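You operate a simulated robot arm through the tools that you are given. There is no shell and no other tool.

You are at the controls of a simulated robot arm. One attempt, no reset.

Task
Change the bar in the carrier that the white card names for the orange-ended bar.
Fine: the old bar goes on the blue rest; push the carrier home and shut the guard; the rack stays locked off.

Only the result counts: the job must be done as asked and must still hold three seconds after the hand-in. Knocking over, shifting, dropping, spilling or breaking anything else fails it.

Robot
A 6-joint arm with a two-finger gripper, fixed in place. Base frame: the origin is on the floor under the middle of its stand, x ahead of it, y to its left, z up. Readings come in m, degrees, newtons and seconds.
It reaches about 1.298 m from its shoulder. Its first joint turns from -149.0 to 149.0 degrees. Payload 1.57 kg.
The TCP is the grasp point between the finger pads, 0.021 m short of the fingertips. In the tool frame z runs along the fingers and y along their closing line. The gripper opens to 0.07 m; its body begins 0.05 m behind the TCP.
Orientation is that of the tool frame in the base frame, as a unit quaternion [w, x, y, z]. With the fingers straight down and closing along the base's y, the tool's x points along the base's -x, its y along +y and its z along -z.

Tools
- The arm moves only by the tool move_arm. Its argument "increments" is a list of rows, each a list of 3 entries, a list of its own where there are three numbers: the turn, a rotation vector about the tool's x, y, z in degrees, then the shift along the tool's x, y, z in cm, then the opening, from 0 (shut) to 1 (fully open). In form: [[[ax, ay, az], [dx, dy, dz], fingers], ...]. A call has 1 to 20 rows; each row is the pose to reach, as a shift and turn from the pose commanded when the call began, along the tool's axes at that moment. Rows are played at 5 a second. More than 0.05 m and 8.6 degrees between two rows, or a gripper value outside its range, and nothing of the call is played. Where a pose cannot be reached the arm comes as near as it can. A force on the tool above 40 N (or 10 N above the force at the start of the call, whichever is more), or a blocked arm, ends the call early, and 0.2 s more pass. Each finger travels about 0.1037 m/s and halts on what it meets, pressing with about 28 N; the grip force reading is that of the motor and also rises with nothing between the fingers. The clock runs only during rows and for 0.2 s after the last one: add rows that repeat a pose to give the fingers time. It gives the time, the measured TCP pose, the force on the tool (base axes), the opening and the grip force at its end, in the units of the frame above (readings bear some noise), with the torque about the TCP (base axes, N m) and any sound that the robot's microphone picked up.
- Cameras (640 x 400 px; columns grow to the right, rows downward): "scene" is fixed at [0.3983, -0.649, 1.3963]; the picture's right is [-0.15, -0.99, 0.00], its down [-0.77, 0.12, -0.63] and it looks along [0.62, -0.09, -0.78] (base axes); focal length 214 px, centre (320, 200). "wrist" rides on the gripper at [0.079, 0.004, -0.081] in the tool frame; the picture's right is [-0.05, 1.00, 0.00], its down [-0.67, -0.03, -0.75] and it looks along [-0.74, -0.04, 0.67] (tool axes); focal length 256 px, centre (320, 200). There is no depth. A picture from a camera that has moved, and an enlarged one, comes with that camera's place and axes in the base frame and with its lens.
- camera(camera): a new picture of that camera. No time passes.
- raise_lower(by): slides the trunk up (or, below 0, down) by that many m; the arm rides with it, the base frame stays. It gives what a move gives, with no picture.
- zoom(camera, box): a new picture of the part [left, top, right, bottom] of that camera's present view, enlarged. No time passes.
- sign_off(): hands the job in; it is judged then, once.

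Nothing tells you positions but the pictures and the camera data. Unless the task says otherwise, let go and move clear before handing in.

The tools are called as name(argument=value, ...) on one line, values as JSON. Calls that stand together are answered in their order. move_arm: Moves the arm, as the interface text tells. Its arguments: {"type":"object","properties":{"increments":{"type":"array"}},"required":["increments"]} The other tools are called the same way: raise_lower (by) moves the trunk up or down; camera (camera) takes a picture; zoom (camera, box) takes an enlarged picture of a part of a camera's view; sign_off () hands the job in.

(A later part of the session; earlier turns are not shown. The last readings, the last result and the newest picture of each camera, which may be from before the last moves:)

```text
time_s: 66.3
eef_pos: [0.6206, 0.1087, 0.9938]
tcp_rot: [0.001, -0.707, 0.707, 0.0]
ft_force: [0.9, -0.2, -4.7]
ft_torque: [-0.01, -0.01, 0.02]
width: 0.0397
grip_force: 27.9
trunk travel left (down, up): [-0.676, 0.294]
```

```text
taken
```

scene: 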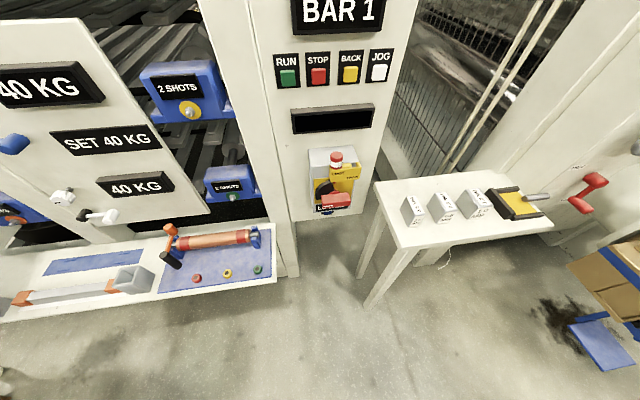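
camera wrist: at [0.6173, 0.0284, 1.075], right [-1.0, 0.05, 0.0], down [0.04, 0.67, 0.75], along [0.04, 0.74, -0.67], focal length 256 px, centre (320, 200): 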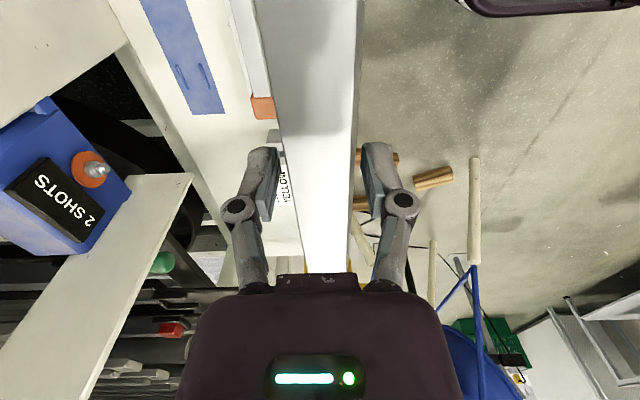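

The bar now lies along y, still firmly held. I move in over the bench to x≈0.77 and lower in stages.

move_arm(increments=[[[0, 0, 0], [0, -4, 0], 0], [[0, 0, 0], [0, -8, 0], 0], [[0, 0, 0], [0, -12, 0], 0], [[0, 0, 0], [0, -14.5, 0], 0]])

raise_lower(by=-0.17)

camera(camera="wrist")

camera(camera="scene")

```text
time_s: 67.3
eef_pos: [0.7665, 0.108, 0.9942]
tcp_rot: [0.001, -0.706, 0.708, 0.001]
ft_force: [0.1, 0.4, -5.6]
ft_torque: [-0.01, -0.01, -0.01]
width: 0.04
grip_force: 28.3
trunk travel left (down, up): [-0.676, 0.294]
```

```text
time_s: 69.2
eef_pos: [0.7654, 0.1084, 0.8252]
tcp_rot: [0.001, -0.706, 0.708, 0.0]
ft_force: [-0.2, -0.7, -5.8]
ft_torque: [-0.02, 0.01, -0.02]
width: 0.0398
grip_force: 28.5
trunk travel left (down, up): [-0.506, 0.464]
```

```text
taken
camera wrist: at [0.7618, 0.0283, 0.905], right [-1.0, 0.06, 0.0], down [0.04, 0.67, 0.75], along [0.04, 0.74, -0.67], focal length 256 px, centre (320, 200)
```

wrist: 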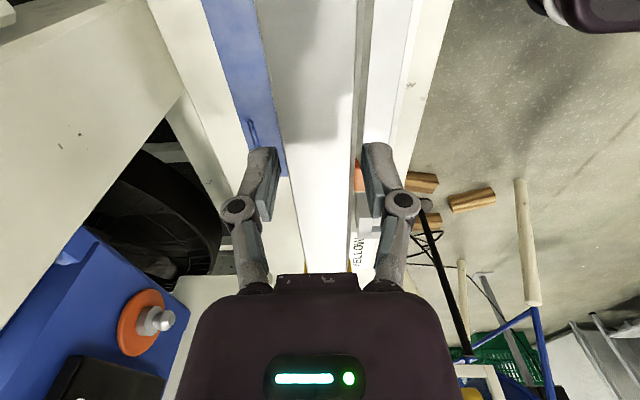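

```text
taken
```

scene: 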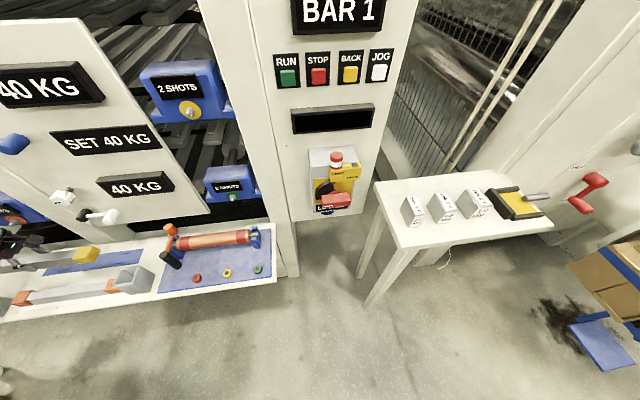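

The bar is low over the bench and the scene camera sees its end. I zoom both views to judge the rest and clearances.

zoom(camera="scene", box=[0, 180, 180, 320])

zoom(camera="wrist", box=[160, 0, 320, 200])

```text
2.86 times, centred on (90, 250) of scene
camera zoom: at [0.3983, -0.649, 1.3963], right [-0.15, -0.99, 0.0], down [-0.77, 0.12, -0.63], along [0.62, -0.09, -0.78], focal length 613 px, centre (977, 57)
```

zoom: 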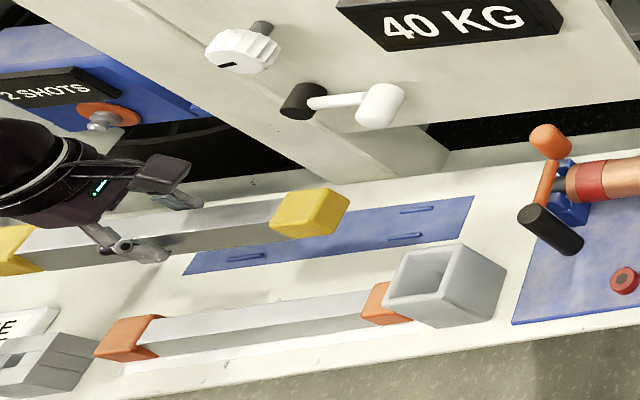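

```text
2.00 times, centred on (240, 100) of wrist
camera zoom: at [0.7618, 0.0283, 0.905], right [-1.0, 0.06, 0.0], down [0.04, 0.67, 0.75], along [0.04, 0.74, -0.67], focal length 512 px, centre (480, 400)
```

zoom: 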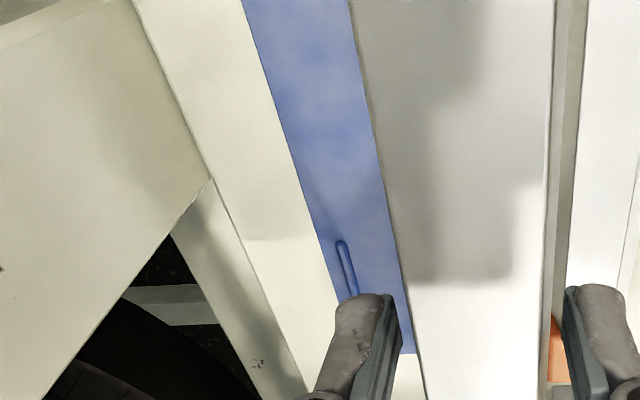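

The rest is centred near (0.822, 0.099), with ridges at about x 0.803 and 0.841. I shift over it and lower to just above.

move_arm(increments=[[[0, 0, 0], [0.4, -2.8, 0], 0], [[0, 0, 0], [0.9, -5.65, 0], 0], [[0, 0, 0], [0.9, -5.65, 0], 0]])

raise_lower(by=-0.09)

zoom(camera="scene", box=[0, 180, 180, 320])

camera(camera="wrist")

```text
time_s: 70.0
eef_pos: [0.823, 0.0982, 0.8241]
tcp_rot: [0.0, -0.707, 0.707, 0.0]
ft_force: [-0.3, 0.5, -5.0]
ft_torque: [-0.01, 0.03, 0.02]
width: 0.0397
grip_force: 27.4
trunk travel left (down, up): [-0.506, 0.464]
```

```text
time_s: 71.3
eef_pos: [0.8225, 0.0982, 0.7341]
tcp_rot: [0.001, -0.706, 0.708, 0.0]
ft_force: [-0.1, -0.7, -6.3]
ft_torque: [-0.03, -0.04, 0.01]
width: 0.0399
grip_force: 28.2
trunk travel left (down, up): [-0.416, 0.554]
```

```text
2.86 times, centred on (90, 250) of scene
camera zoom: at [0.3983, -0.649, 1.3963], right [-0.15, -0.99, 0.0], down [-0.77, 0.12, -0.63], along [0.62, -0.09, -0.78], focal length 613 px, centre (977, 57)
```

zoom: 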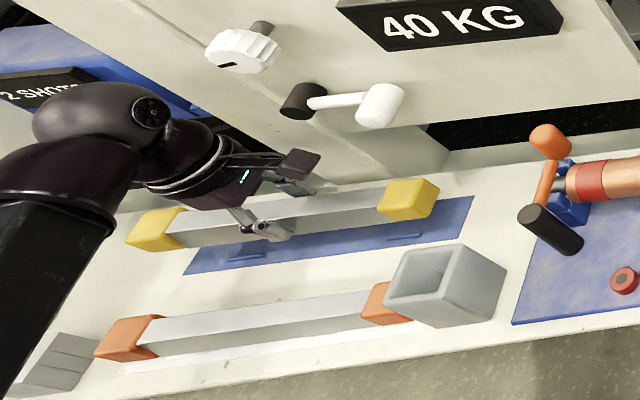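

```text
taken
camera wrist: at [0.8195, 0.0185, 0.8149], right [-1.0, 0.06, 0.0], down [0.04, 0.67, 0.75], along [0.04, 0.74, -0.67], focal length 256 px, centre (320, 200)
```

wrist: 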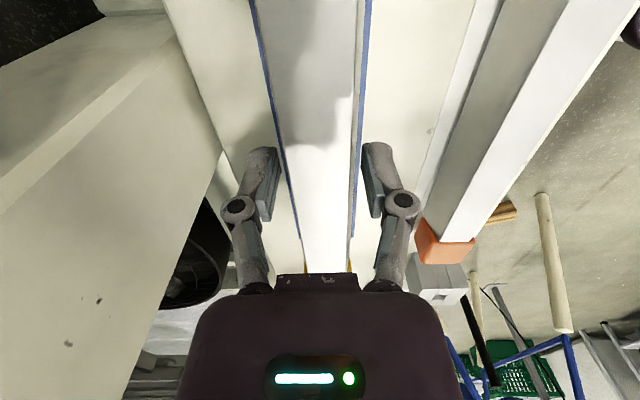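

zoom(camera="wrist", box=[220, 0, 400, 200])

```text
2.00 times, centred on (310, 100) of wrist
camera zoom: at [0.8195, 0.0185, 0.8149], right [-1.0, 0.06, 0.0], down [0.04, 0.67, 0.75], along [0.04, 0.74, -0.67], focal length 512 px, centre (340, 400)
```

zoom: 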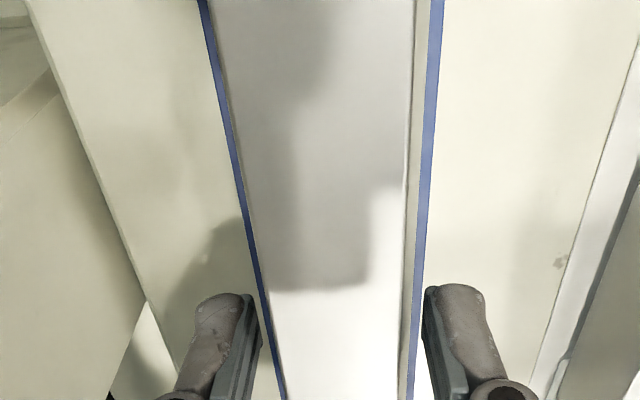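

The bar is centred over the rest within about 1 mm. I lower in small steps, watching the force.

raise_lower(by=-0.022)

zoom(camera="scene", box=[20, 200, 180, 310])

```text
time_s: 72.0
eef_pos: [0.8226, 0.0972, 0.7133]
tcp_rot: [0.0, -0.706, 0.708, 0.001]
ft_force: [0.2, 0.1, -5.5]
ft_torque: [0.01, 0.03, -0.01]
width: 0.0399
grip_force: 27.5
trunk travel left (down, up): [-0.394, 0.576]
```

```text
3.64 times, centred on (100, 255) of scene
camera zoom: at [0.3983, -0.649, 1.3963], right [-0.15, -0.99, 0.0], down [-0.77, 0.12, -0.63], along [0.62, -0.09, -0.78], focal length 780 px, centre (1120, 0)
```

zoom: 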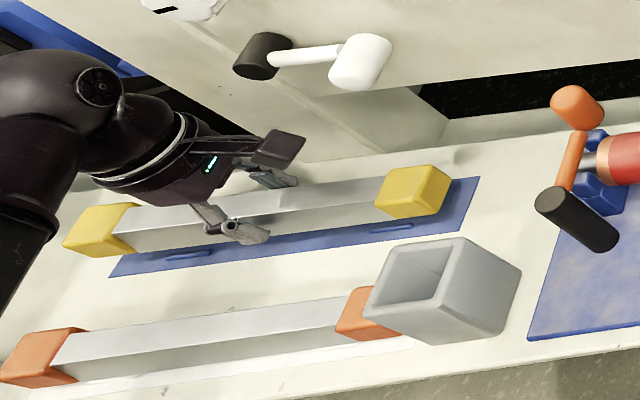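

zoom(camera="scene", box=[90, 230, 160, 280])

zoom(camera="scene", box=[20, 240, 90, 290])

```text
8.00 times, centred on (125, 255) of scene
camera zoom: at [0.3983, -0.649, 1.3963], right [-0.15, -0.99, 0.0], down [-0.77, 0.12, -0.63], along [0.62, -0.09, -0.78], focal length 1716 px, centre (1880, -240)
```

zoom: 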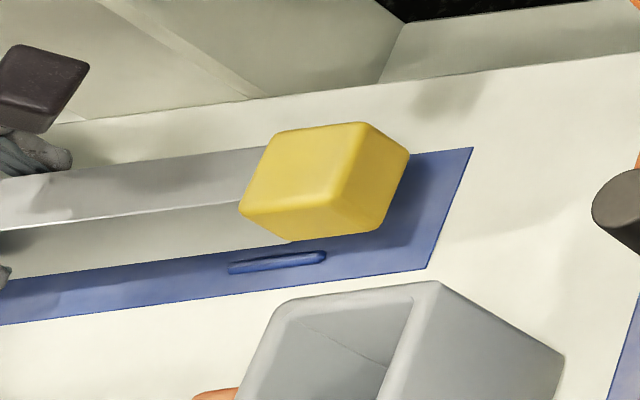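

```text
8.00 times, centred on (55, 265) of scene
camera zoom: at [0.3983, -0.649, 1.3963], right [-0.15, -0.99, 0.0], down [-0.77, 0.12, -0.63], along [0.62, -0.09, -0.78], focal length 1716 px, centre (2440, -320)
```

zoom: 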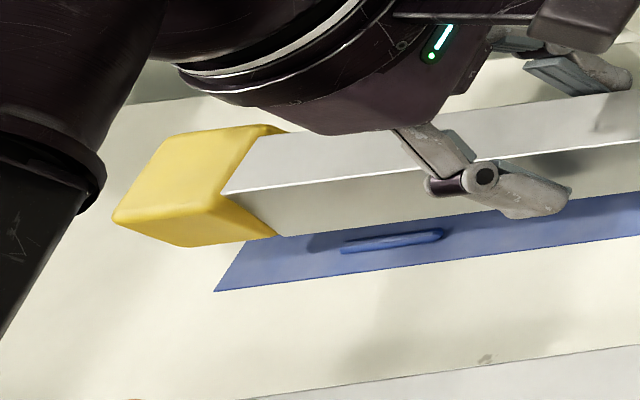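

The bar (29.5 cm) should move about 5 mm in -y to be centred on the rest (30.7 cm). I shift and lower on in small steps.

move_arm(increments=[[[0, 0, 0], [0.5, -0.1, 0], 0], [[0, 0, 0], [0.5, -0.1, 0], 0]])

raise_lower(by=-0.006)

raise_lower(by=-0.004)

```text
time_s: 72.6
eef_pos: [0.8235, 0.0923, 0.7118]
tcp_rot: [0.0, -0.706, 0.708, 0.001]
ft_force: [-0.2, -0.5, -4.6]
ft_torque: [0.01, -0.01, 0.03]
width: 0.0399
grip_force: 28.0
trunk travel left (down, up): [-0.394, 0.576]
```

```text
time_s: 73.1
eef_pos: [0.8228, 0.0929, 0.7051]
tcp_rot: [0.001, -0.707, 0.708, 0.001]
ft_force: [-0.5, 0.6, -4.7]
ft_torque: [-0.01, 0.01, -0.03]
width: 0.0396
grip_force: 28.1
trunk travel left (down, up): [-0.388, 0.582]
```

```text
time_s: 73.6
eef_pos: [0.824, 0.0927, 0.7031]
tcp_rot: [0.0, -0.706, 0.708, 0.001]
ft_force: [-0.4, 0.0, -6.1]
ft_torque: [-0.04, 0.0, -0.02]
width: 0.04
grip_force: 27.7
trunk travel left (down, up): [-0.384, 0.586]
```

raise_lower(by=-0.003)

zoom(camera="scene", box=[90, 230, 160, 280])

```text
time_s: 74.2
eef_pos: [0.8235, 0.0931, 0.7003]
tcp_rot: [0.0, -0.707, 0.707, 0.0]
ft_force: [-0.2, 0.4, -4.8]
ft_torque: [-0.01, 0.03, 0.02]
width: 0.0397
grip_force: 28.1
trunk travel left (down, up): [-0.381, 0.589]
```

```text
8.00 times, centred on (125, 255) of scene
camera zoom: at [0.3983, -0.649, 1.3963], right [-0.15, -0.99, 0.0], down [-0.77, 0.12, -0.63], along [0.62, -0.09, -0.78], focal length 1716 px, centre (1880, -240)
```

zoom: 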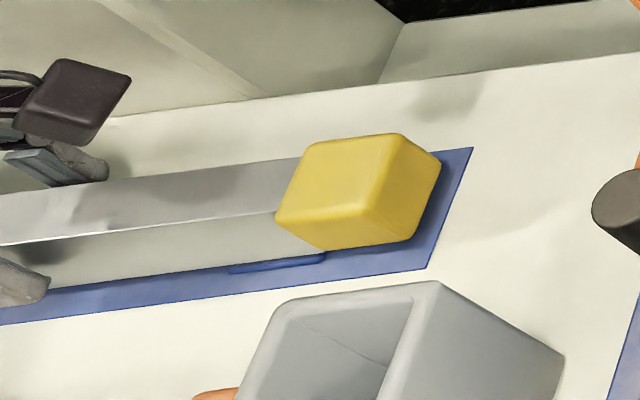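

raise_lower(by=-0.004)

raise_lower(by=-0.003)

zoom(camera="scene", box=[90, 230, 160, 280])

```text
time_s: 74.7
eef_pos: [0.8239, 0.0929, 0.6969]
tcp_rot: [0.001, -0.707, 0.707, 0.0]
ft_force: [0.3, 1.0, -4.9]
ft_torque: [-0.02, -0.01, -0.02]
width: 0.04
grip_force: 27.8
trunk travel left (down, up): [-0.377, 0.593]
```

```text
time_s: 75.2
eef_pos: [0.8248, 0.0928, 0.6934]
tcp_rot: [0.001, -0.706, 0.708, 0.0]
ft_force: [8.0, 0.7, 16.6]
ft_torque: [-0.01, -0.16, 0.04]
width: 0.0396
grip_force: 28.0
trunk travel left (down, up): [-0.374, 0.596]
```

```text
8.00 times, centred on (125, 255) of scene
camera zoom: at [0.3983, -0.649, 1.3963], right [-0.15, -0.99, 0.0], down [-0.77, 0.12, -0.63], along [0.62, -0.09, -0.78], focal length 1716 px, centre (1880, -240)
```

zoom: 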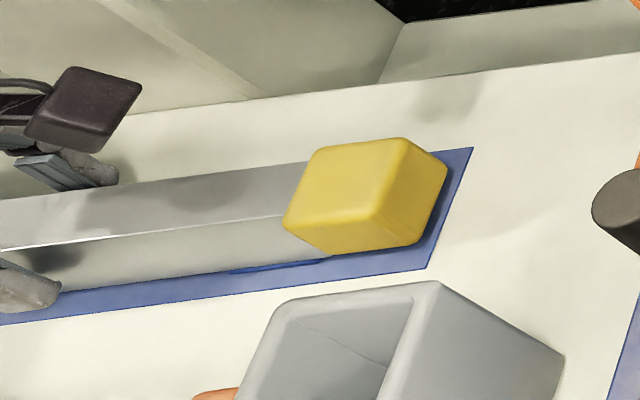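

Contact: the load jumped with a small side push in +x, so the bar is just touching a ridge. I lift 2 mm, shift 1.5 mm in +x and set down again gently.

raise_lower(by=0.003)

move_arm(increments=[[[0, 0, 0], [0, -0.15, 0], 0], [[0, 0, 0], [0, -0.15, 0], 0]])

raise_lower(by=-0.002)

```text
time_s: 75.7
eef_pos: [0.8243, 0.0925, 0.6948]
tcp_rot: [0.0, -0.707, 0.708, 0.001]
ft_force: [0.1, -1.2, -4.9]
ft_torque: [0.01, 0.02, -0.03]
width: 0.0395
grip_force: 27.7
trunk travel left (down, up): [-0.377, 0.593]
```

```text
time_s: 76.3
eef_pos: [0.8242, 0.093, 0.6968]
tcp_rot: [0.001, -0.707, 0.708, 0.001]
ft_force: [-0.4, 0.3, -5.7]
ft_torque: [-0.02, -0.02, 0.0]
width: 0.0395
grip_force: 28.3
trunk travel left (down, up): [-0.377, 0.593]
```

```text
time_s: 76.8
eef_pos: [0.826, 0.093, 0.6923]
tcp_rot: [0.0, -0.706, 0.708, 0.001]
ft_force: [1.8, 0.3, 1.2]
ft_torque: [-0.02, 0.08, 0.01]
width: 0.0397
grip_force: 28.0
trunk travel left (down, up): [-0.375, 0.595]
```

The rest now carries the bar. I open the fingers and look.

move_arm(increments=[[[0, 0, 0], [0, 0, 0], 0.7], [[0, 0, 0], [0, 0, 0], 0.9], [[0, 0, 0], [0, 0, 0], 0.9]])

zoom(camera="scene", box=[0, 200, 160, 310])

camera(camera="wrist")

```text
time_s: 77.7
eef_pos: [0.8253, 0.0938, 0.693]
tcp_rot: [0.001, -0.707, 0.708, 0.001]
ft_force: [0.5, 0.4, 0.3]
ft_torque: [-0.01, 0.0, 0.02]
width: 0.0632
grip_force: 0.0
trunk travel left (down, up): [-0.375, 0.595]
```

```text
3.64 times, centred on (80, 255) of scene
camera zoom: at [0.3983, -0.649, 1.3963], right [-0.15, -0.99, 0.0], down [-0.77, 0.12, -0.63], along [0.62, -0.09, -0.78], focal length 780 px, centre (1193, 0)
```

zoom: 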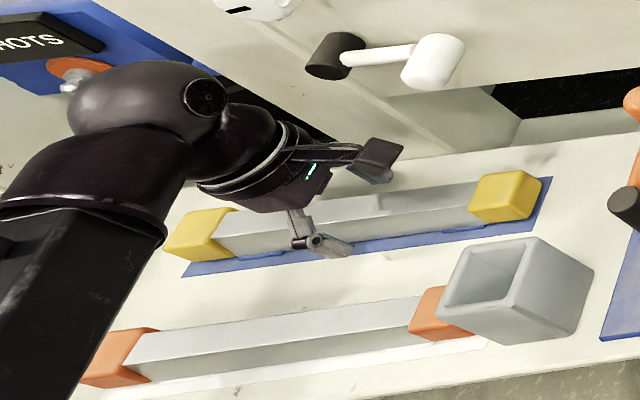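

```text
taken
camera wrist: at [0.8212, 0.0131, 0.7742], right [-1.0, 0.06, 0.0], down [0.04, 0.67, 0.75], along [0.04, 0.74, -0.67], focal length 256 px, centre (320, 200)
```

wrist: 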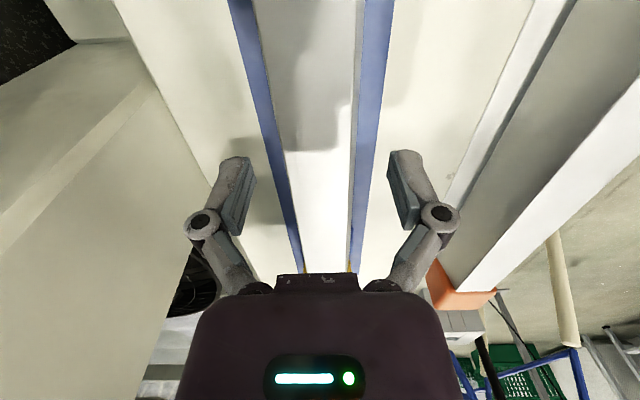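

The old bar sits squarely on the blue rest. I rise and move over the orange-ended bar.

raise_lower(by=0.11)

move_arm(increments=[[[0, 0, 0], [0, 4, 0], 1], [[0, 0, 0], [0, 8, 0], 1], [[0, 0, 0], [0, 11, 0], 1]])

camera(camera="wrist")

zoom(camera="scene", box=[0, 200, 200, 330])

```text
time_s: 79.1
eef_pos: [0.8255, 0.0934, 0.8028]
tcp_rot: [0.001, -0.707, 0.708, 0.0]
ft_force: [0.5, -0.1, 0.0]
ft_torque: [0.0, -0.02, 0.0]
width: 0.0628
grip_force: 0.1
trunk travel left (down, up): [-0.485, 0.485]
```

```text
time_s: 79.9
eef_pos: [0.7155, 0.0931, 0.8032]
tcp_rot: [0.0, 0.707, -0.707, -0.001]
ft_force: [-0.5, 0.5, 0.1]
ft_torque: [-0.02, 0.01, -0.01]
width: 0.07
grip_force: 0.0
trunk travel left (down, up): [-0.485, 0.485]
```

```text
taken
camera wrist: at [0.7105, 0.0132, 0.8843], right [-1.0, 0.05, 0.0], down [0.04, 0.67, 0.75], along [0.04, 0.74, -0.67], focal length 256 px, centre (320, 200)
```

wrist: 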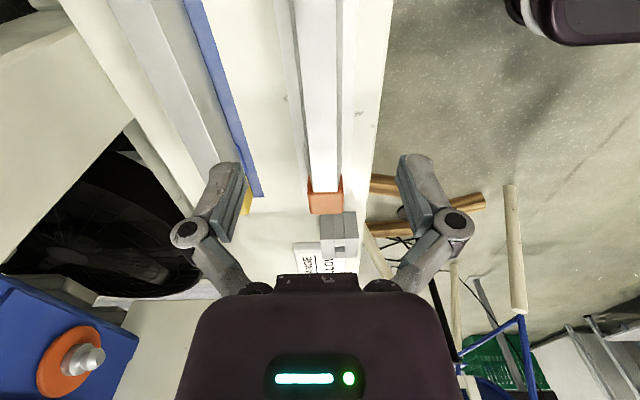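

```text
3.08 times, centred on (100, 265) of scene
camera zoom: at [0.3983, -0.649, 1.3963], right [-0.15, -0.99, 0.0], down [-0.77, 0.12, -0.63], along [0.62, -0.09, -0.78], focal length 660 px, centre (997, 0)
```

zoom: 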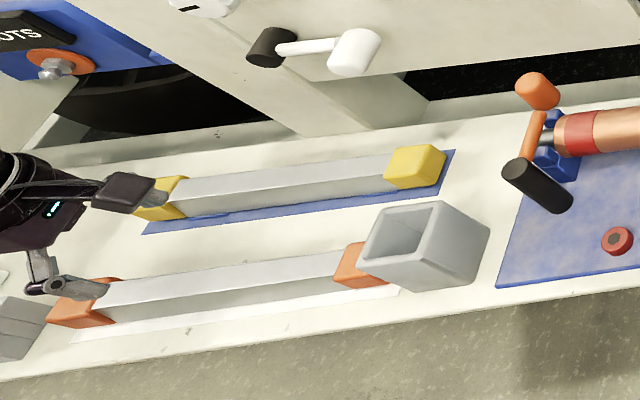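

zoom(camera="wrist", box=[270, 120, 390, 240])

zoom(camera="wrist", box=[260, 0, 400, 140])

zoom(camera="scene", box=[80, 260, 160, 310])

zoom(camera="scene", box=[0, 270, 80, 320])

```text
3.33 times, centred on (330, 180) of wrist
camera zoom: at [0.7105, 0.0132, 0.8843], right [-1.0, 0.05, 0.0], down [0.04, 0.67, 0.75], along [0.04, 0.74, -0.67], focal length 853 px, centre (287, 267)
```

zoom: 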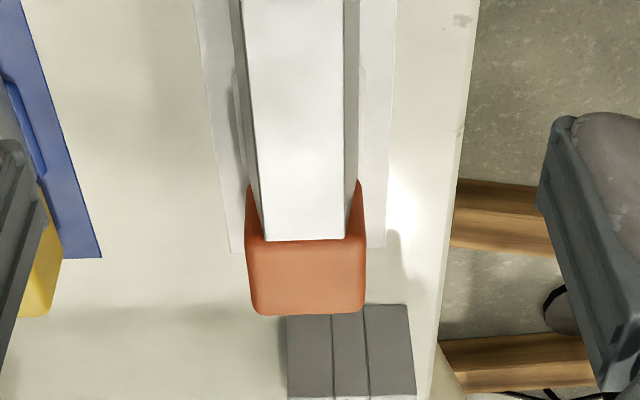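

```text
2.86 times, centred on (330, 70) of wrist
camera zoom: at [0.7105, 0.0132, 0.8843], right [-1.0, 0.05, 0.0], down [0.04, 0.67, 0.75], along [0.04, 0.74, -0.67], focal length 731 px, centre (291, 571)
```

zoom: 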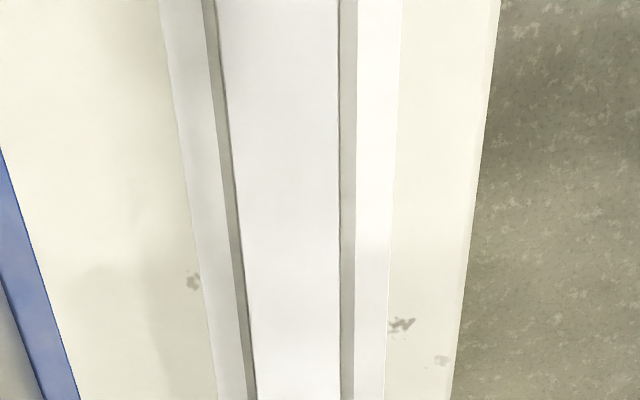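

```text
8.00 times, centred on (120, 285) of scene
camera zoom: at [0.3983, -0.649, 1.3963], right [-0.15, -0.99, 0.0], down [-0.77, 0.12, -0.63], along [0.62, -0.09, -0.78], focal length 1716 px, centre (1920, -480)
```

zoom: 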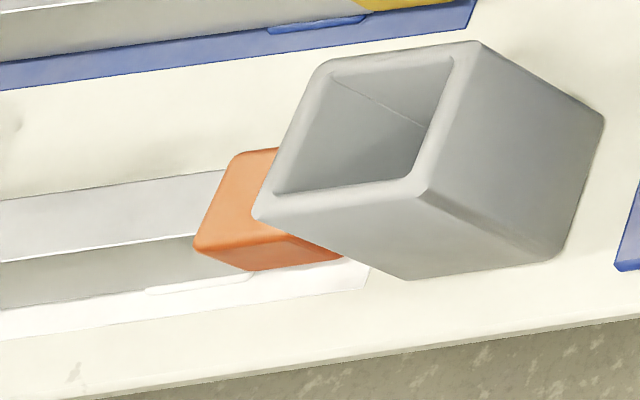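

```text
8.00 times, centred on (40, 295) of scene
camera zoom: at [0.3983, -0.649, 1.3963], right [-0.15, -0.99, 0.0], down [-0.77, 0.12, -0.63], along [0.62, -0.09, -0.78], focal length 1716 px, centre (2560, -560)
```

zoom: 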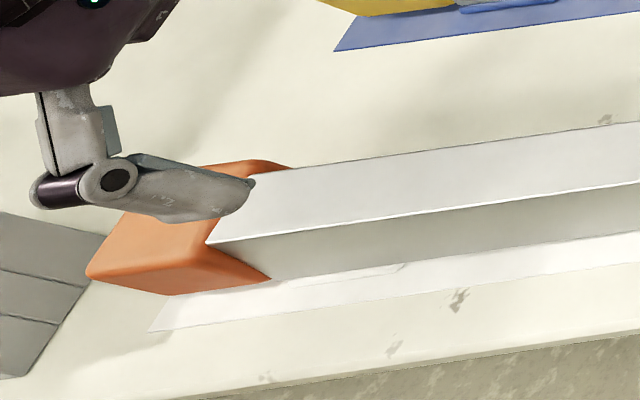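

The orange-ended bar is centred at about (0.715, 0.097) by both cameras. I nudge y and lower onto it.

move_arm(increments=[[[0, 0, 0], [-0.4, 0, 0], 1], [[0, 0, 0], [-0.4, 0, 0], 1]])

raise_lower(by=-0.085)

camera(camera="wrist")

zoom(camera="scene", box=[0, 200, 200, 330])

```text
time_s: 80.5
eef_pos: [0.7154, 0.0968, 0.8031]
tcp_rot: [0.0, -0.707, 0.707, 0.001]
ft_force: [-1.3, -0.2, 0.3]
ft_torque: [-0.02, 0.04, -0.03]
width: 0.07
grip_force: 0.0
trunk travel left (down, up): [-0.485, 0.485]
```

```text
time_s: 81.7
eef_pos: [0.7146, 0.096, 0.7195]
tcp_rot: [0.0, -0.706, 0.708, 0.001]
ft_force: [0.0, -0.1, -0.3]
ft_torque: [-0.03, -0.01, 0.02]
width: 0.07
grip_force: 0.1
trunk travel left (down, up): [-0.4, 0.57]
```

```text
taken
camera wrist: at [0.7115, 0.0162, 0.7993], right [-1.0, 0.05, 0.0], down [0.04, 0.67, 0.75], along [0.04, 0.74, -0.67], focal length 256 px, centre (320, 200)
```

wrist: 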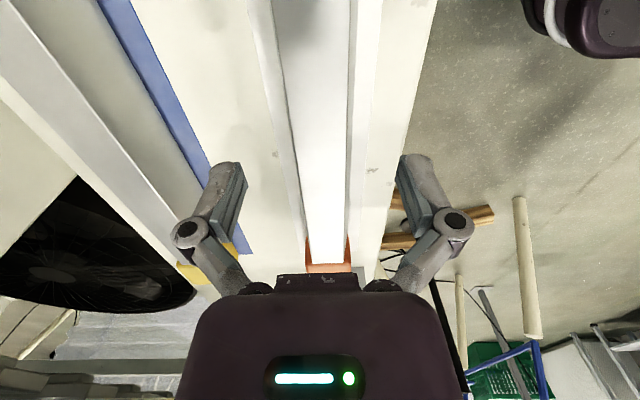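

```text
3.08 times, centred on (100, 265) of scene
camera zoom: at [0.3983, -0.649, 1.3963], right [-0.15, -0.99, 0.0], down [-0.77, 0.12, -0.63], along [0.62, -0.09, -0.78], focal length 660 px, centre (997, 0)
```

zoom: 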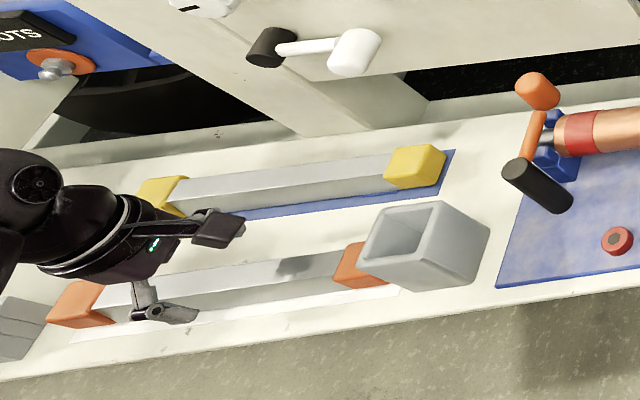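

raise_lower(by=-0.022)

move_arm(increments=[[[0, 0, 0], [0, 0, 0], 0.7], [[0, 0, 0], [0, 0, 0], 0.4], [[0, 0, 0], [0, 0, 0], 0], [[0, 0, 0], [0, 0, 0], 0], [[0, 0, 0], [0, 0, 0], 0]])

camera(camera="wrist")

```text
time_s: 82.4
eef_pos: [0.7153, 0.0951, 0.6965]
tcp_rot: [0.001, -0.706, 0.708, 0.001]
ft_force: [-0.8, 0.3, 0.2]
ft_torque: [-0.01, 0.0, -0.02]
width: 0.07
grip_force: 0.1
trunk travel left (down, up): [-0.378, 0.592]
```

```text
time_s: 83.6
eef_pos: [0.7148, 0.0954, 0.6964]
tcp_rot: [0.001, -0.706, 0.708, 0.001]
ft_force: [-1.7, 0.3, 3.3]
ft_torque: [0.01, 0.08, 0.06]
width: 0.0398
grip_force: 28.4
trunk travel left (down, up): [-0.378, 0.592]
```

```text
taken
camera wrist: at [0.7112, 0.0162, 0.7775], right [-1.0, 0.05, 0.0], down [0.04, 0.67, 0.75], along [0.04, 0.74, -0.67], focal length 256 px, centre (320, 200)
```

wrist: 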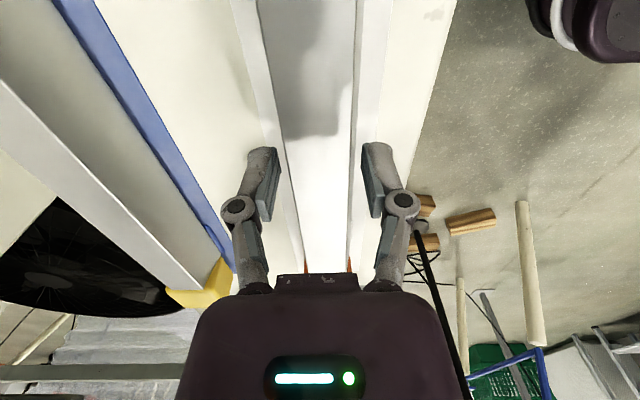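

Held at 39.8 mm. I lift 1 cm as a test and check weight and torque.

raise_lower(by=0.012)

zoom(camera="scene", box=[0, 200, 200, 330])

```text
time_s: 84.2
eef_pos: [0.716, 0.0959, 0.7081]
tcp_rot: [0.0, -0.707, 0.707, 0.0]
ft_force: [0.6, 0.3, -5.5]
ft_torque: [-0.04, -0.02, 0.03]
width: 0.0396
grip_force: 27.8
trunk travel left (down, up): [-0.39, 0.58]
```

```text
3.08 times, centred on (100, 265) of scene
camera zoom: at [0.3983, -0.649, 1.3963], right [-0.15, -0.99, 0.0], down [-0.77, 0.12, -0.63], along [0.62, -0.09, -0.78], focal length 660 px, centre (997, 0)
```

zoom: 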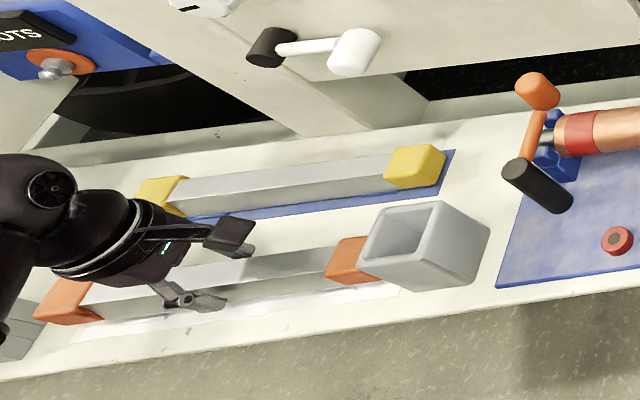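

The new bar is up cleanly (5.5 N, no tilt). I raise it to travelling height.

raise_lower(by=0.15)

raise_lower(by=0.136)

move_arm(increments=[[[0, 0, 0], [0, 3.5, 0], 0], [[0, 0, 0], [0, 7, 0], 0], [[0, 0, 0], [0, 9.5, 0], 0]])

camera(camera="wrist")

zoom(camera="scene", box=[0, 160, 240, 330])

```text
time_s: 85.9
eef_pos: [0.7162, 0.0955, 0.8593]
tcp_rot: [0.0, -0.706, 0.708, 0.001]
ft_force: [0.0, 0.2, -5.5]
ft_torque: [-0.03, 0.01, 0.02]
width: 0.0399
grip_force: 27.8
trunk travel left (down, up): [-0.54, 0.43]
```

```text
time_s: 87.5
eef_pos: [0.7162, 0.0954, 0.9948]
tcp_rot: [0.001, -0.706, 0.708, 0.0]
ft_force: [0.3, -0.2, -5.6]
ft_torque: [-0.04, 0.02, -0.02]
width: 0.0398
grip_force: 28.2
trunk travel left (down, up): [-0.676, 0.294]
```

```text
time_s: 88.3
eef_pos: [0.6208, 0.0959, 0.9941]
tcp_rot: [0.0, -0.707, 0.708, 0.001]
ft_force: [-0.2, 0.0, -4.7]
ft_torque: [0.0, 0.0, 0.02]
width: 0.0398
grip_force: 28.0
trunk travel left (down, up): [-0.676, 0.294]
```

```text
taken
camera wrist: at [0.616, 0.0173, 1.0752], right [-1.0, 0.05, 0.0], down [0.04, 0.67, 0.75], along [0.04, 0.74, -0.67], focal length 256 px, centre (320, 200)
```

wrist: 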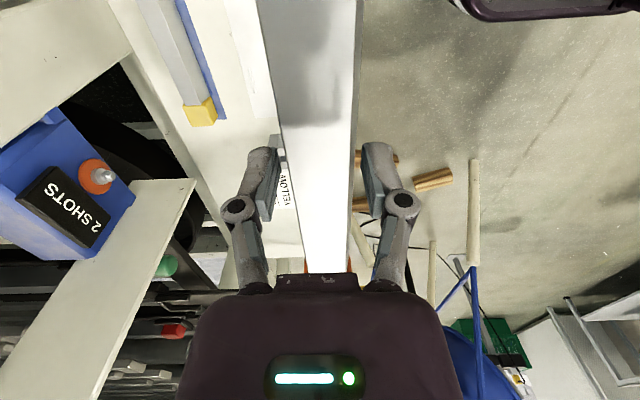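

```text
2.35 times, centred on (120, 245) of scene
camera zoom: at [0.3983, -0.649, 1.3963], right [-0.15, -0.99, 0.0], down [-0.77, 0.12, -0.63], along [0.62, -0.09, -0.78], focal length 505 px, centre (791, 94)
```

zoom: 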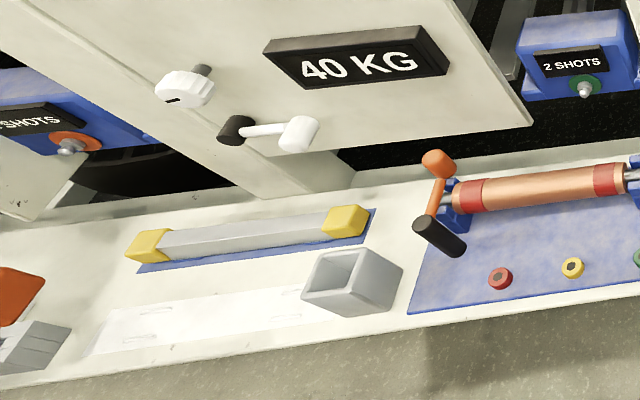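

The new bar hangs level. I turn it back a quarter turn while carrying it to in front of the yellow carrier.

move_arm(increments=[[[0, 0, 6], [-2.9, 0.4, 0], 0], [[0, 0, 12], [-5.8, 0.8, 0], 0], [[0, 0, 18], [-8.7, 1.2, 0], 0], [[0, 0, 24], [-11.6, 1.6, 0], 0], [[0, 0, 30], [-14.5, 2, 0], 0], [[0, 0, 36], [-17.4, 2.4, 0], 0], [[0, 0, 42], [-20.2, 2.8, 0], 0], [[0, 0, 48], [-23.1, 3.2, 0], 0], [[0, 0, 54], [-26, 3.6, 0], 0], [[0, 0, 60], [-28.9, 4, 0], 0], [[0, 0, 66], [-31.8, 4.4, 0], 0], [[0, 0, 72], [-34.7, 4.8, 0], 0], [[0, 0, 78], [-37.6, 5.2, 0], 0], [[0, 0, 84], [-40.5, 5.6, 0], 0], [[0, 0, 90], [-43.4, 6, 0], 0], [[0, 0, 90], [-43.4, 6, 0], 0]])

camera(camera="wrist")

```text
time_s: 91.7
eef_pos: [0.5614, 0.5317, 0.9942]
tcp_rot: [0.0, 0.002, 1.0, 0.0]
ft_force: [0.2, 0.7, -4.7]
ft_torque: [0.01, 0.04, 0.02]
width: 0.0398
grip_force: 28.1
trunk travel left (down, up): [-0.676, 0.294]
```

```text
taken
camera wrist: at [0.4826, 0.5365, 1.075], right [0.06, 1.0, 0.0], down [0.67, -0.04, 0.74], along [0.74, -0.04, -0.67], focal length 256 px, centre (320, 200)
```

wrist: 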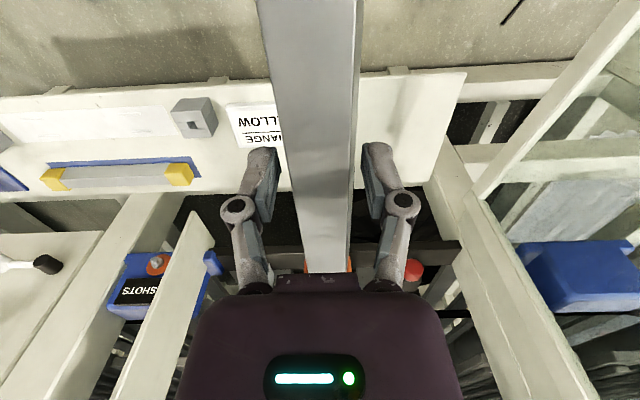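

Aligned with the carrier's line. I move forward over the carrier at this height.

move_arm(increments=[[[0, 0, 0], [-2, 0, 0], 0], [[0, 0, 0], [-6, 0, 0], 0], [[0, 0, 0], [-10, 0, 0], 0], [[0, 0, 0], [-14, 0, 0], 0], [[0, 0, 0], [-18, 0, 0], 0], [[0, 0, 0], [-22, -0.1, 0], 0], [[0, 0, 0], [-24, -0.15, 0], 0], [[0, 0, 0], [-24, -0.15, 0], 0]])

raise_lower(by=-0.03)

camera(camera="wrist")

zoom(camera="wrist", box=[240, 0, 400, 280])

```text
time_s: 93.5
eef_pos: [0.8017, 0.5261, 0.9944]
tcp_rot: [0.0, 0.002, 1.0, 0.001]
ft_force: [0.1, -0.1, -5.4]
ft_torque: [-0.01, 0.04, -0.01]
width: 0.0397
grip_force: 27.4
trunk travel left (down, up): [-0.676, 0.294]
```

```text
time_s: 94.3
eef_pos: [0.8013, 0.5266, 0.9652]
tcp_rot: [0.001, 0.001, 1.0, 0.001]
ft_force: [-0.1, 0.8, -5.7]
ft_torque: [-0.01, 0.02, 0.02]
width: 0.0397
grip_force: 28.1
trunk travel left (down, up): [-0.646, 0.324]
```

```text
taken
camera wrist: at [0.7229, 0.5314, 1.0449], right [0.05, 1.0, 0.0], down [0.67, -0.04, 0.74], along [0.74, -0.04, -0.67], focal length 256 px, centre (320, 200)
```

wrist: 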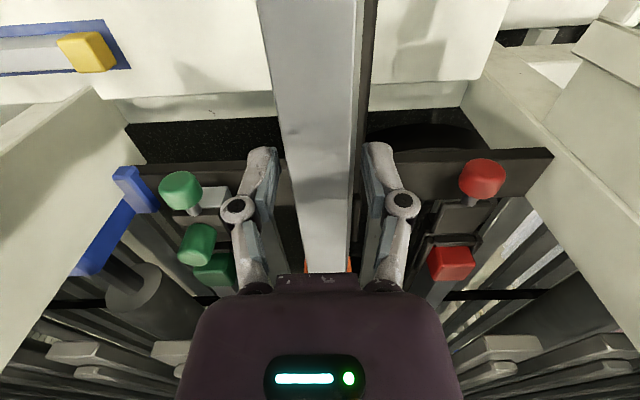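

```text
1.43 times, centred on (320, 140) of wrist
camera zoom: at [0.7229, 0.5314, 1.0449], right [0.05, 1.0, 0.0], down [0.67, -0.04, 0.74], along [0.74, -0.04, -0.67], focal length 366 px, centre (320, 286)
```

zoom: 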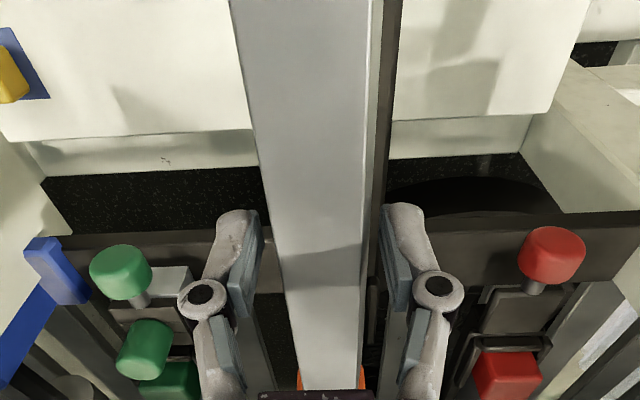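

The bar is about 4 mm too far in -y; I correct and compare with the view I had when the old bar was lifted.

move_arm(increments=[[[0, 0, 0], [0, 0.2, 0], 0], [[0, 0, 0], [0, 0.38, 0], 0], [[0, 0, 0], [0, 0.38, 0], 0]])

camera(camera="wrist")

zoom(camera="wrist", box=[240, 0, 400, 100])

zoom(camera="wrist", box=[260, 180, 380, 280])

```text
time_s: 95.1
eef_pos: [0.8013, 0.5299, 0.9645]
tcp_rot: [0.0, 0.001, 1.0, 0.0]
ft_force: [-0.2, -0.4, -5.1]
ft_torque: [0.0, 0.06, 0.02]
width: 0.0397
grip_force: 27.8
trunk travel left (down, up): [-0.646, 0.324]
```

```text
taken
camera wrist: at [0.723, 0.5353, 1.0448], right [0.06, 1.0, 0.0], down [0.67, -0.04, 0.74], along [0.74, -0.04, -0.67], focal length 256 px, centre (320, 200)
```

wrist: 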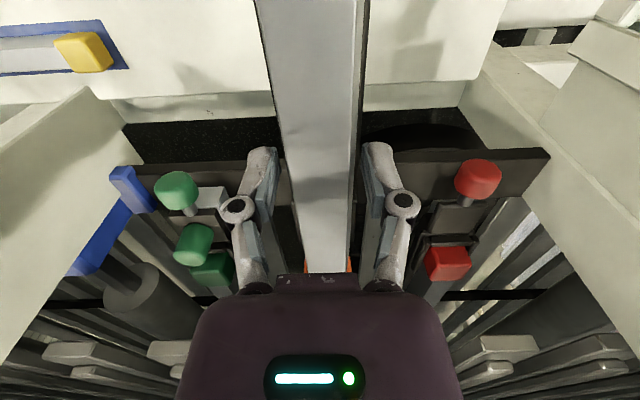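

```text
4.00 times, centred on (320, 50) of wrist
camera zoom: at [0.723, 0.5353, 1.0448], right [0.06, 1.0, 0.0], down [0.67, -0.04, 0.74], along [0.74, -0.04, -0.67], focal length 1024 px, centre (320, 800)
```

zoom: 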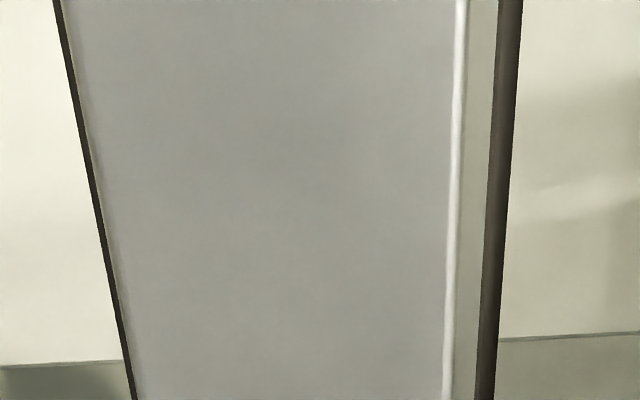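

```text
4.00 times, centred on (320, 230) of wrist
camera zoom: at [0.723, 0.5353, 1.0448], right [0.06, 1.0, 0.0], down [0.67, -0.04, 0.74], along [0.74, -0.04, -0.67], focal length 1024 px, centre (320, 80)
```

zoom: 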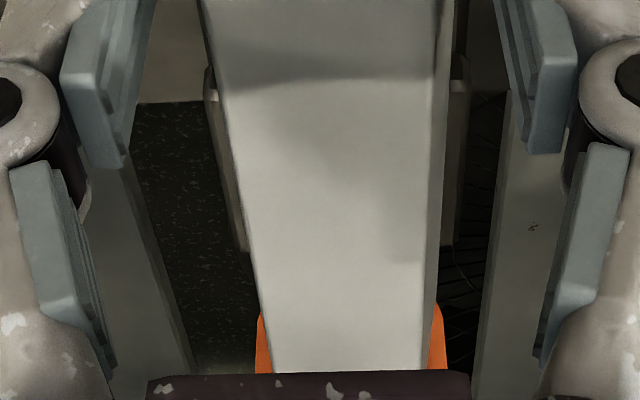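

zoom(camera="wrist", box=[220, 110, 420, 290])

```text
2.22 times, centred on (320, 200) of wrist
camera zoom: at [0.723, 0.5353, 1.0448], right [0.06, 1.0, 0.0], down [0.67, -0.04, 0.74], along [0.74, -0.04, -0.67], focal length 569 px, centre (320, 200)
```

zoom: 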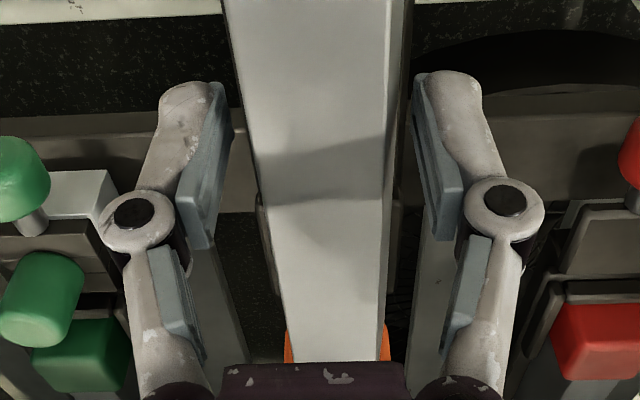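

Alignment looks good laterally. I shift 1.5 mm back in x (to match where the old bar was gripped) and lower in steps, watching the force.

move_arm(increments=[[[0, 0, 0], [0.15, 0.03, 0], 0], [[0, 0, 0], [0.15, 0.03, 0], 0]])

raise_lower(by=-0.03)

raise_lower(by=-0.008)

camera(camera="wrist")

```text
time_s: 95.7
eef_pos: [0.8004, 0.5316, 0.9641]
tcp_rot: [0.0, 0.001, 1.0, 0.002]
ft_force: [-0.5, -0.1, -4.6]
ft_torque: [-0.01, 0.04, 0.02]
width: 0.0398
grip_force: 27.2
trunk travel left (down, up): [-0.646, 0.324]
```

```text
time_s: 96.4
eef_pos: [0.7996, 0.5311, 0.934]
tcp_rot: [-0.001, 0.0, 1.0, 0.002]
ft_force: [0.3, 0.1, -4.1]
ft_torque: [0.02, 0.01, 0.0]
width: 0.0398
grip_force: 28.1
trunk travel left (down, up): [-0.616, 0.354]
```

```text
time_s: 97.0
eef_pos: [0.8003, 0.5312, 0.9266]
tcp_rot: [0.0, 0.001, 1.0, 0.001]
ft_force: [0.5, 0.6, -6.5]
ft_torque: [0.01, 0.06, -0.01]
width: 0.0399
grip_force: 27.9
trunk travel left (down, up): [-0.608, 0.362]
```

```text
taken
camera wrist: at [0.7212, 0.5355, 1.0069], right [0.06, 1.0, 0.0], down [0.67, -0.04, 0.74], along [0.74, -0.04, -0.67], focal length 256 px, centre (320, 200)
```

wrist: 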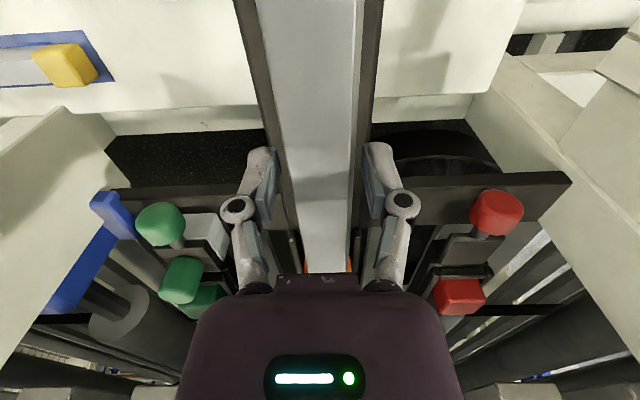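

move_arm(increments=[[[0, 0, 0], [0, -0.08, 0], 0], [[0, 0, 0], [0, -0.08, 0], 0]])

zoom(camera="wrist", box=[260, 180, 380, 280])

raise_lower(by=-0.006)

```text
time_s: 97.6
eef_pos: [0.7998, 0.5307, 0.9255]
tcp_rot: [0.0, 0.002, 1.0, 0.001]
ft_force: [0.3, -0.6, -5.9]
ft_torque: [0.02, 0.0, -0.01]
width: 0.0398
grip_force: 28.1
trunk travel left (down, up): [-0.608, 0.362]
```

```text
4.00 times, centred on (320, 230) of wrist
camera zoom: at [0.7215, 0.535, 1.0068], right [0.05, 1.0, 0.0], down [0.67, -0.04, 0.74], along [0.74, -0.04, -0.67], focal length 1024 px, centre (320, 80)
```

zoom: 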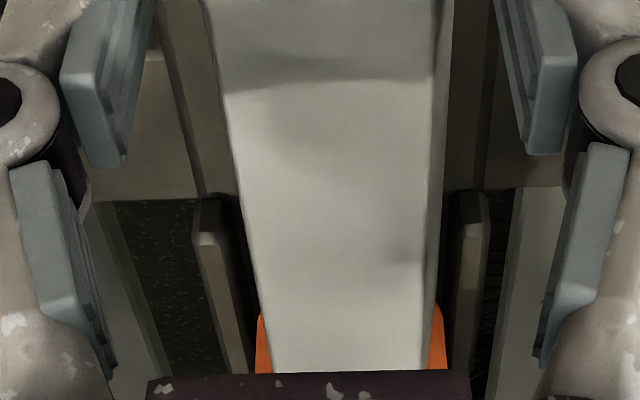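

```text
time_s: 98.2
eef_pos: [0.7987, 0.5308, 0.9199]
tcp_rot: [0.0, 0.001, 1.0, 0.001]
ft_force: [0.3, 0.2, -4.8]
ft_torque: [0.02, 0.08, 0.0]
width: 0.0396
grip_force: 28.0
trunk travel left (down, up): [-0.602, 0.368]
```

Centred between the lips with no contact yet. Continuing down in small steps.

raise_lower(by=-0.004)

raise_lower(by=-0.003)

```text
time_s: 98.7
eef_pos: [0.8008, 0.5314, 0.9162]
tcp_rot: [0.0, 0.0, 1.0, 0.001]
ft_force: [-0.8, 0.1, -5.0]
ft_torque: [0.0, 0.02, 0.01]
width: 0.0398
grip_force: 28.6
trunk travel left (down, up): [-0.598, 0.372]
```

```text
time_s: 99.2
eef_pos: [0.8006, 0.5308, 0.9133]
tcp_rot: [0.0, 0.001, 1.0, 0.001]
ft_force: [-0.4, -0.2, -4.6]
ft_torque: [-0.02, 0.03, 0.0]
width: 0.04
grip_force: 28.2
trunk travel left (down, up): [-0.595, 0.375]
```

raise_lower(by=-0.002)

raise_lower(by=-0.0015)

```text
time_s: 99.7
eef_pos: [0.8002, 0.5306, 0.913]
tcp_rot: [0.001, 0.001, 1.0, 0.0]
ft_force: [2.7, 2.2, 5.9]
ft_torque: [-0.14, -0.53, 0.05]
width: 0.0397
grip_force: 27.8
trunk travel left (down, up): [-0.593, 0.377]
```

```text
time_s: 100.2
eef_pos: [0.7995, 0.5309, 0.9108]
tcp_rot: [0.0, 0.001, 1.0, 0.0]
ft_force: [3.6, 5.9, 17.0]
ft_torque: [0.11, 0.04, -0.03]
width: 0.0401
grip_force: 28.2
trunk travel left (down, up): [-0.591, 0.379]
```

The bar touched the plate at the expected height, level at both ends, so it's seated. I ease off 1 mm and open the fingers.

raise_lower(by=0.0015)

move_arm(increments=[[[0, 0, 0], [0, 0, 0], 0.7], [[0, 0, 0], [0, 0, 0], 0.9], [[0, 0, 0], [0, 0, 0], 0.9]])

camera(camera="wrist")

zoom(camera="wrist", box=[260, 180, 380, 280])

```text
time_s: 100.8
eef_pos: [0.8003, 0.5299, 0.9113]
tcp_rot: [0.0, 0.001, 1.0, 0.0]
ft_force: [-2.1, -0.2, 0.6]
ft_torque: [0.11, -0.11, 0.12]
width: 0.04
grip_force: 27.9
trunk travel left (down, up): [-0.593, 0.377]
```

```text
time_s: 101.5
eef_pos: [0.8, 0.5307, 0.9117]
tcp_rot: [0.0, 0.0, 1.0, 0.001]
ft_force: [0.1, 0.1, -0.2]
ft_torque: [-0.04, -0.02, 0.0]
width: 0.0632
grip_force: 0.0
trunk travel left (down, up): [-0.593, 0.377]
```

```text
taken
camera wrist: at [0.7211, 0.5348, 0.9923], right [0.06, 1.0, 0.0], down [0.67, -0.04, 0.74], along [0.74, -0.04, -0.67], focal length 256 px, centre (320, 200)
```

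wrist: 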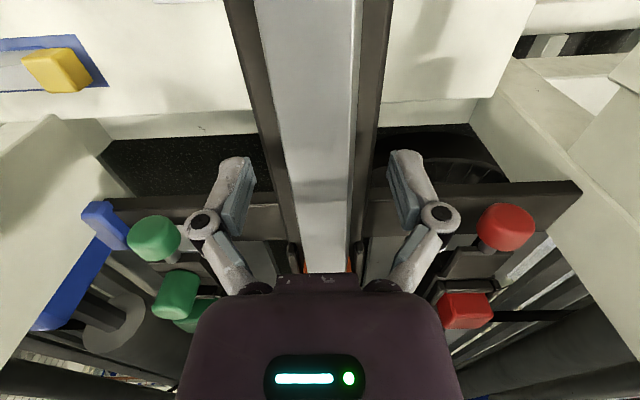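

```text
4.00 times, centred on (320, 230) of wrist
camera zoom: at [0.7211, 0.5348, 0.9923], right [0.06, 1.0, 0.0], down [0.67, -0.04, 0.74], along [0.74, -0.04, -0.67], focal length 1024 px, centre (320, 80)
```

zoom: 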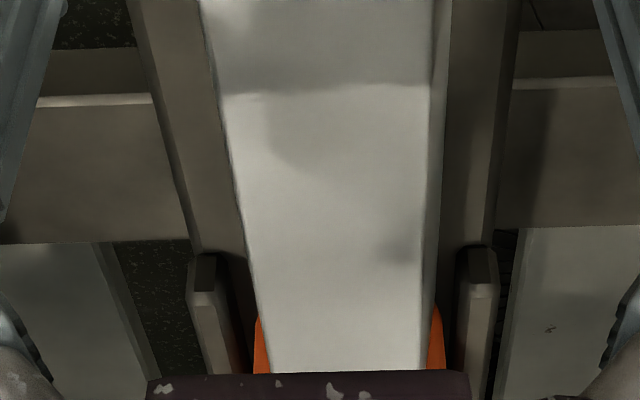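

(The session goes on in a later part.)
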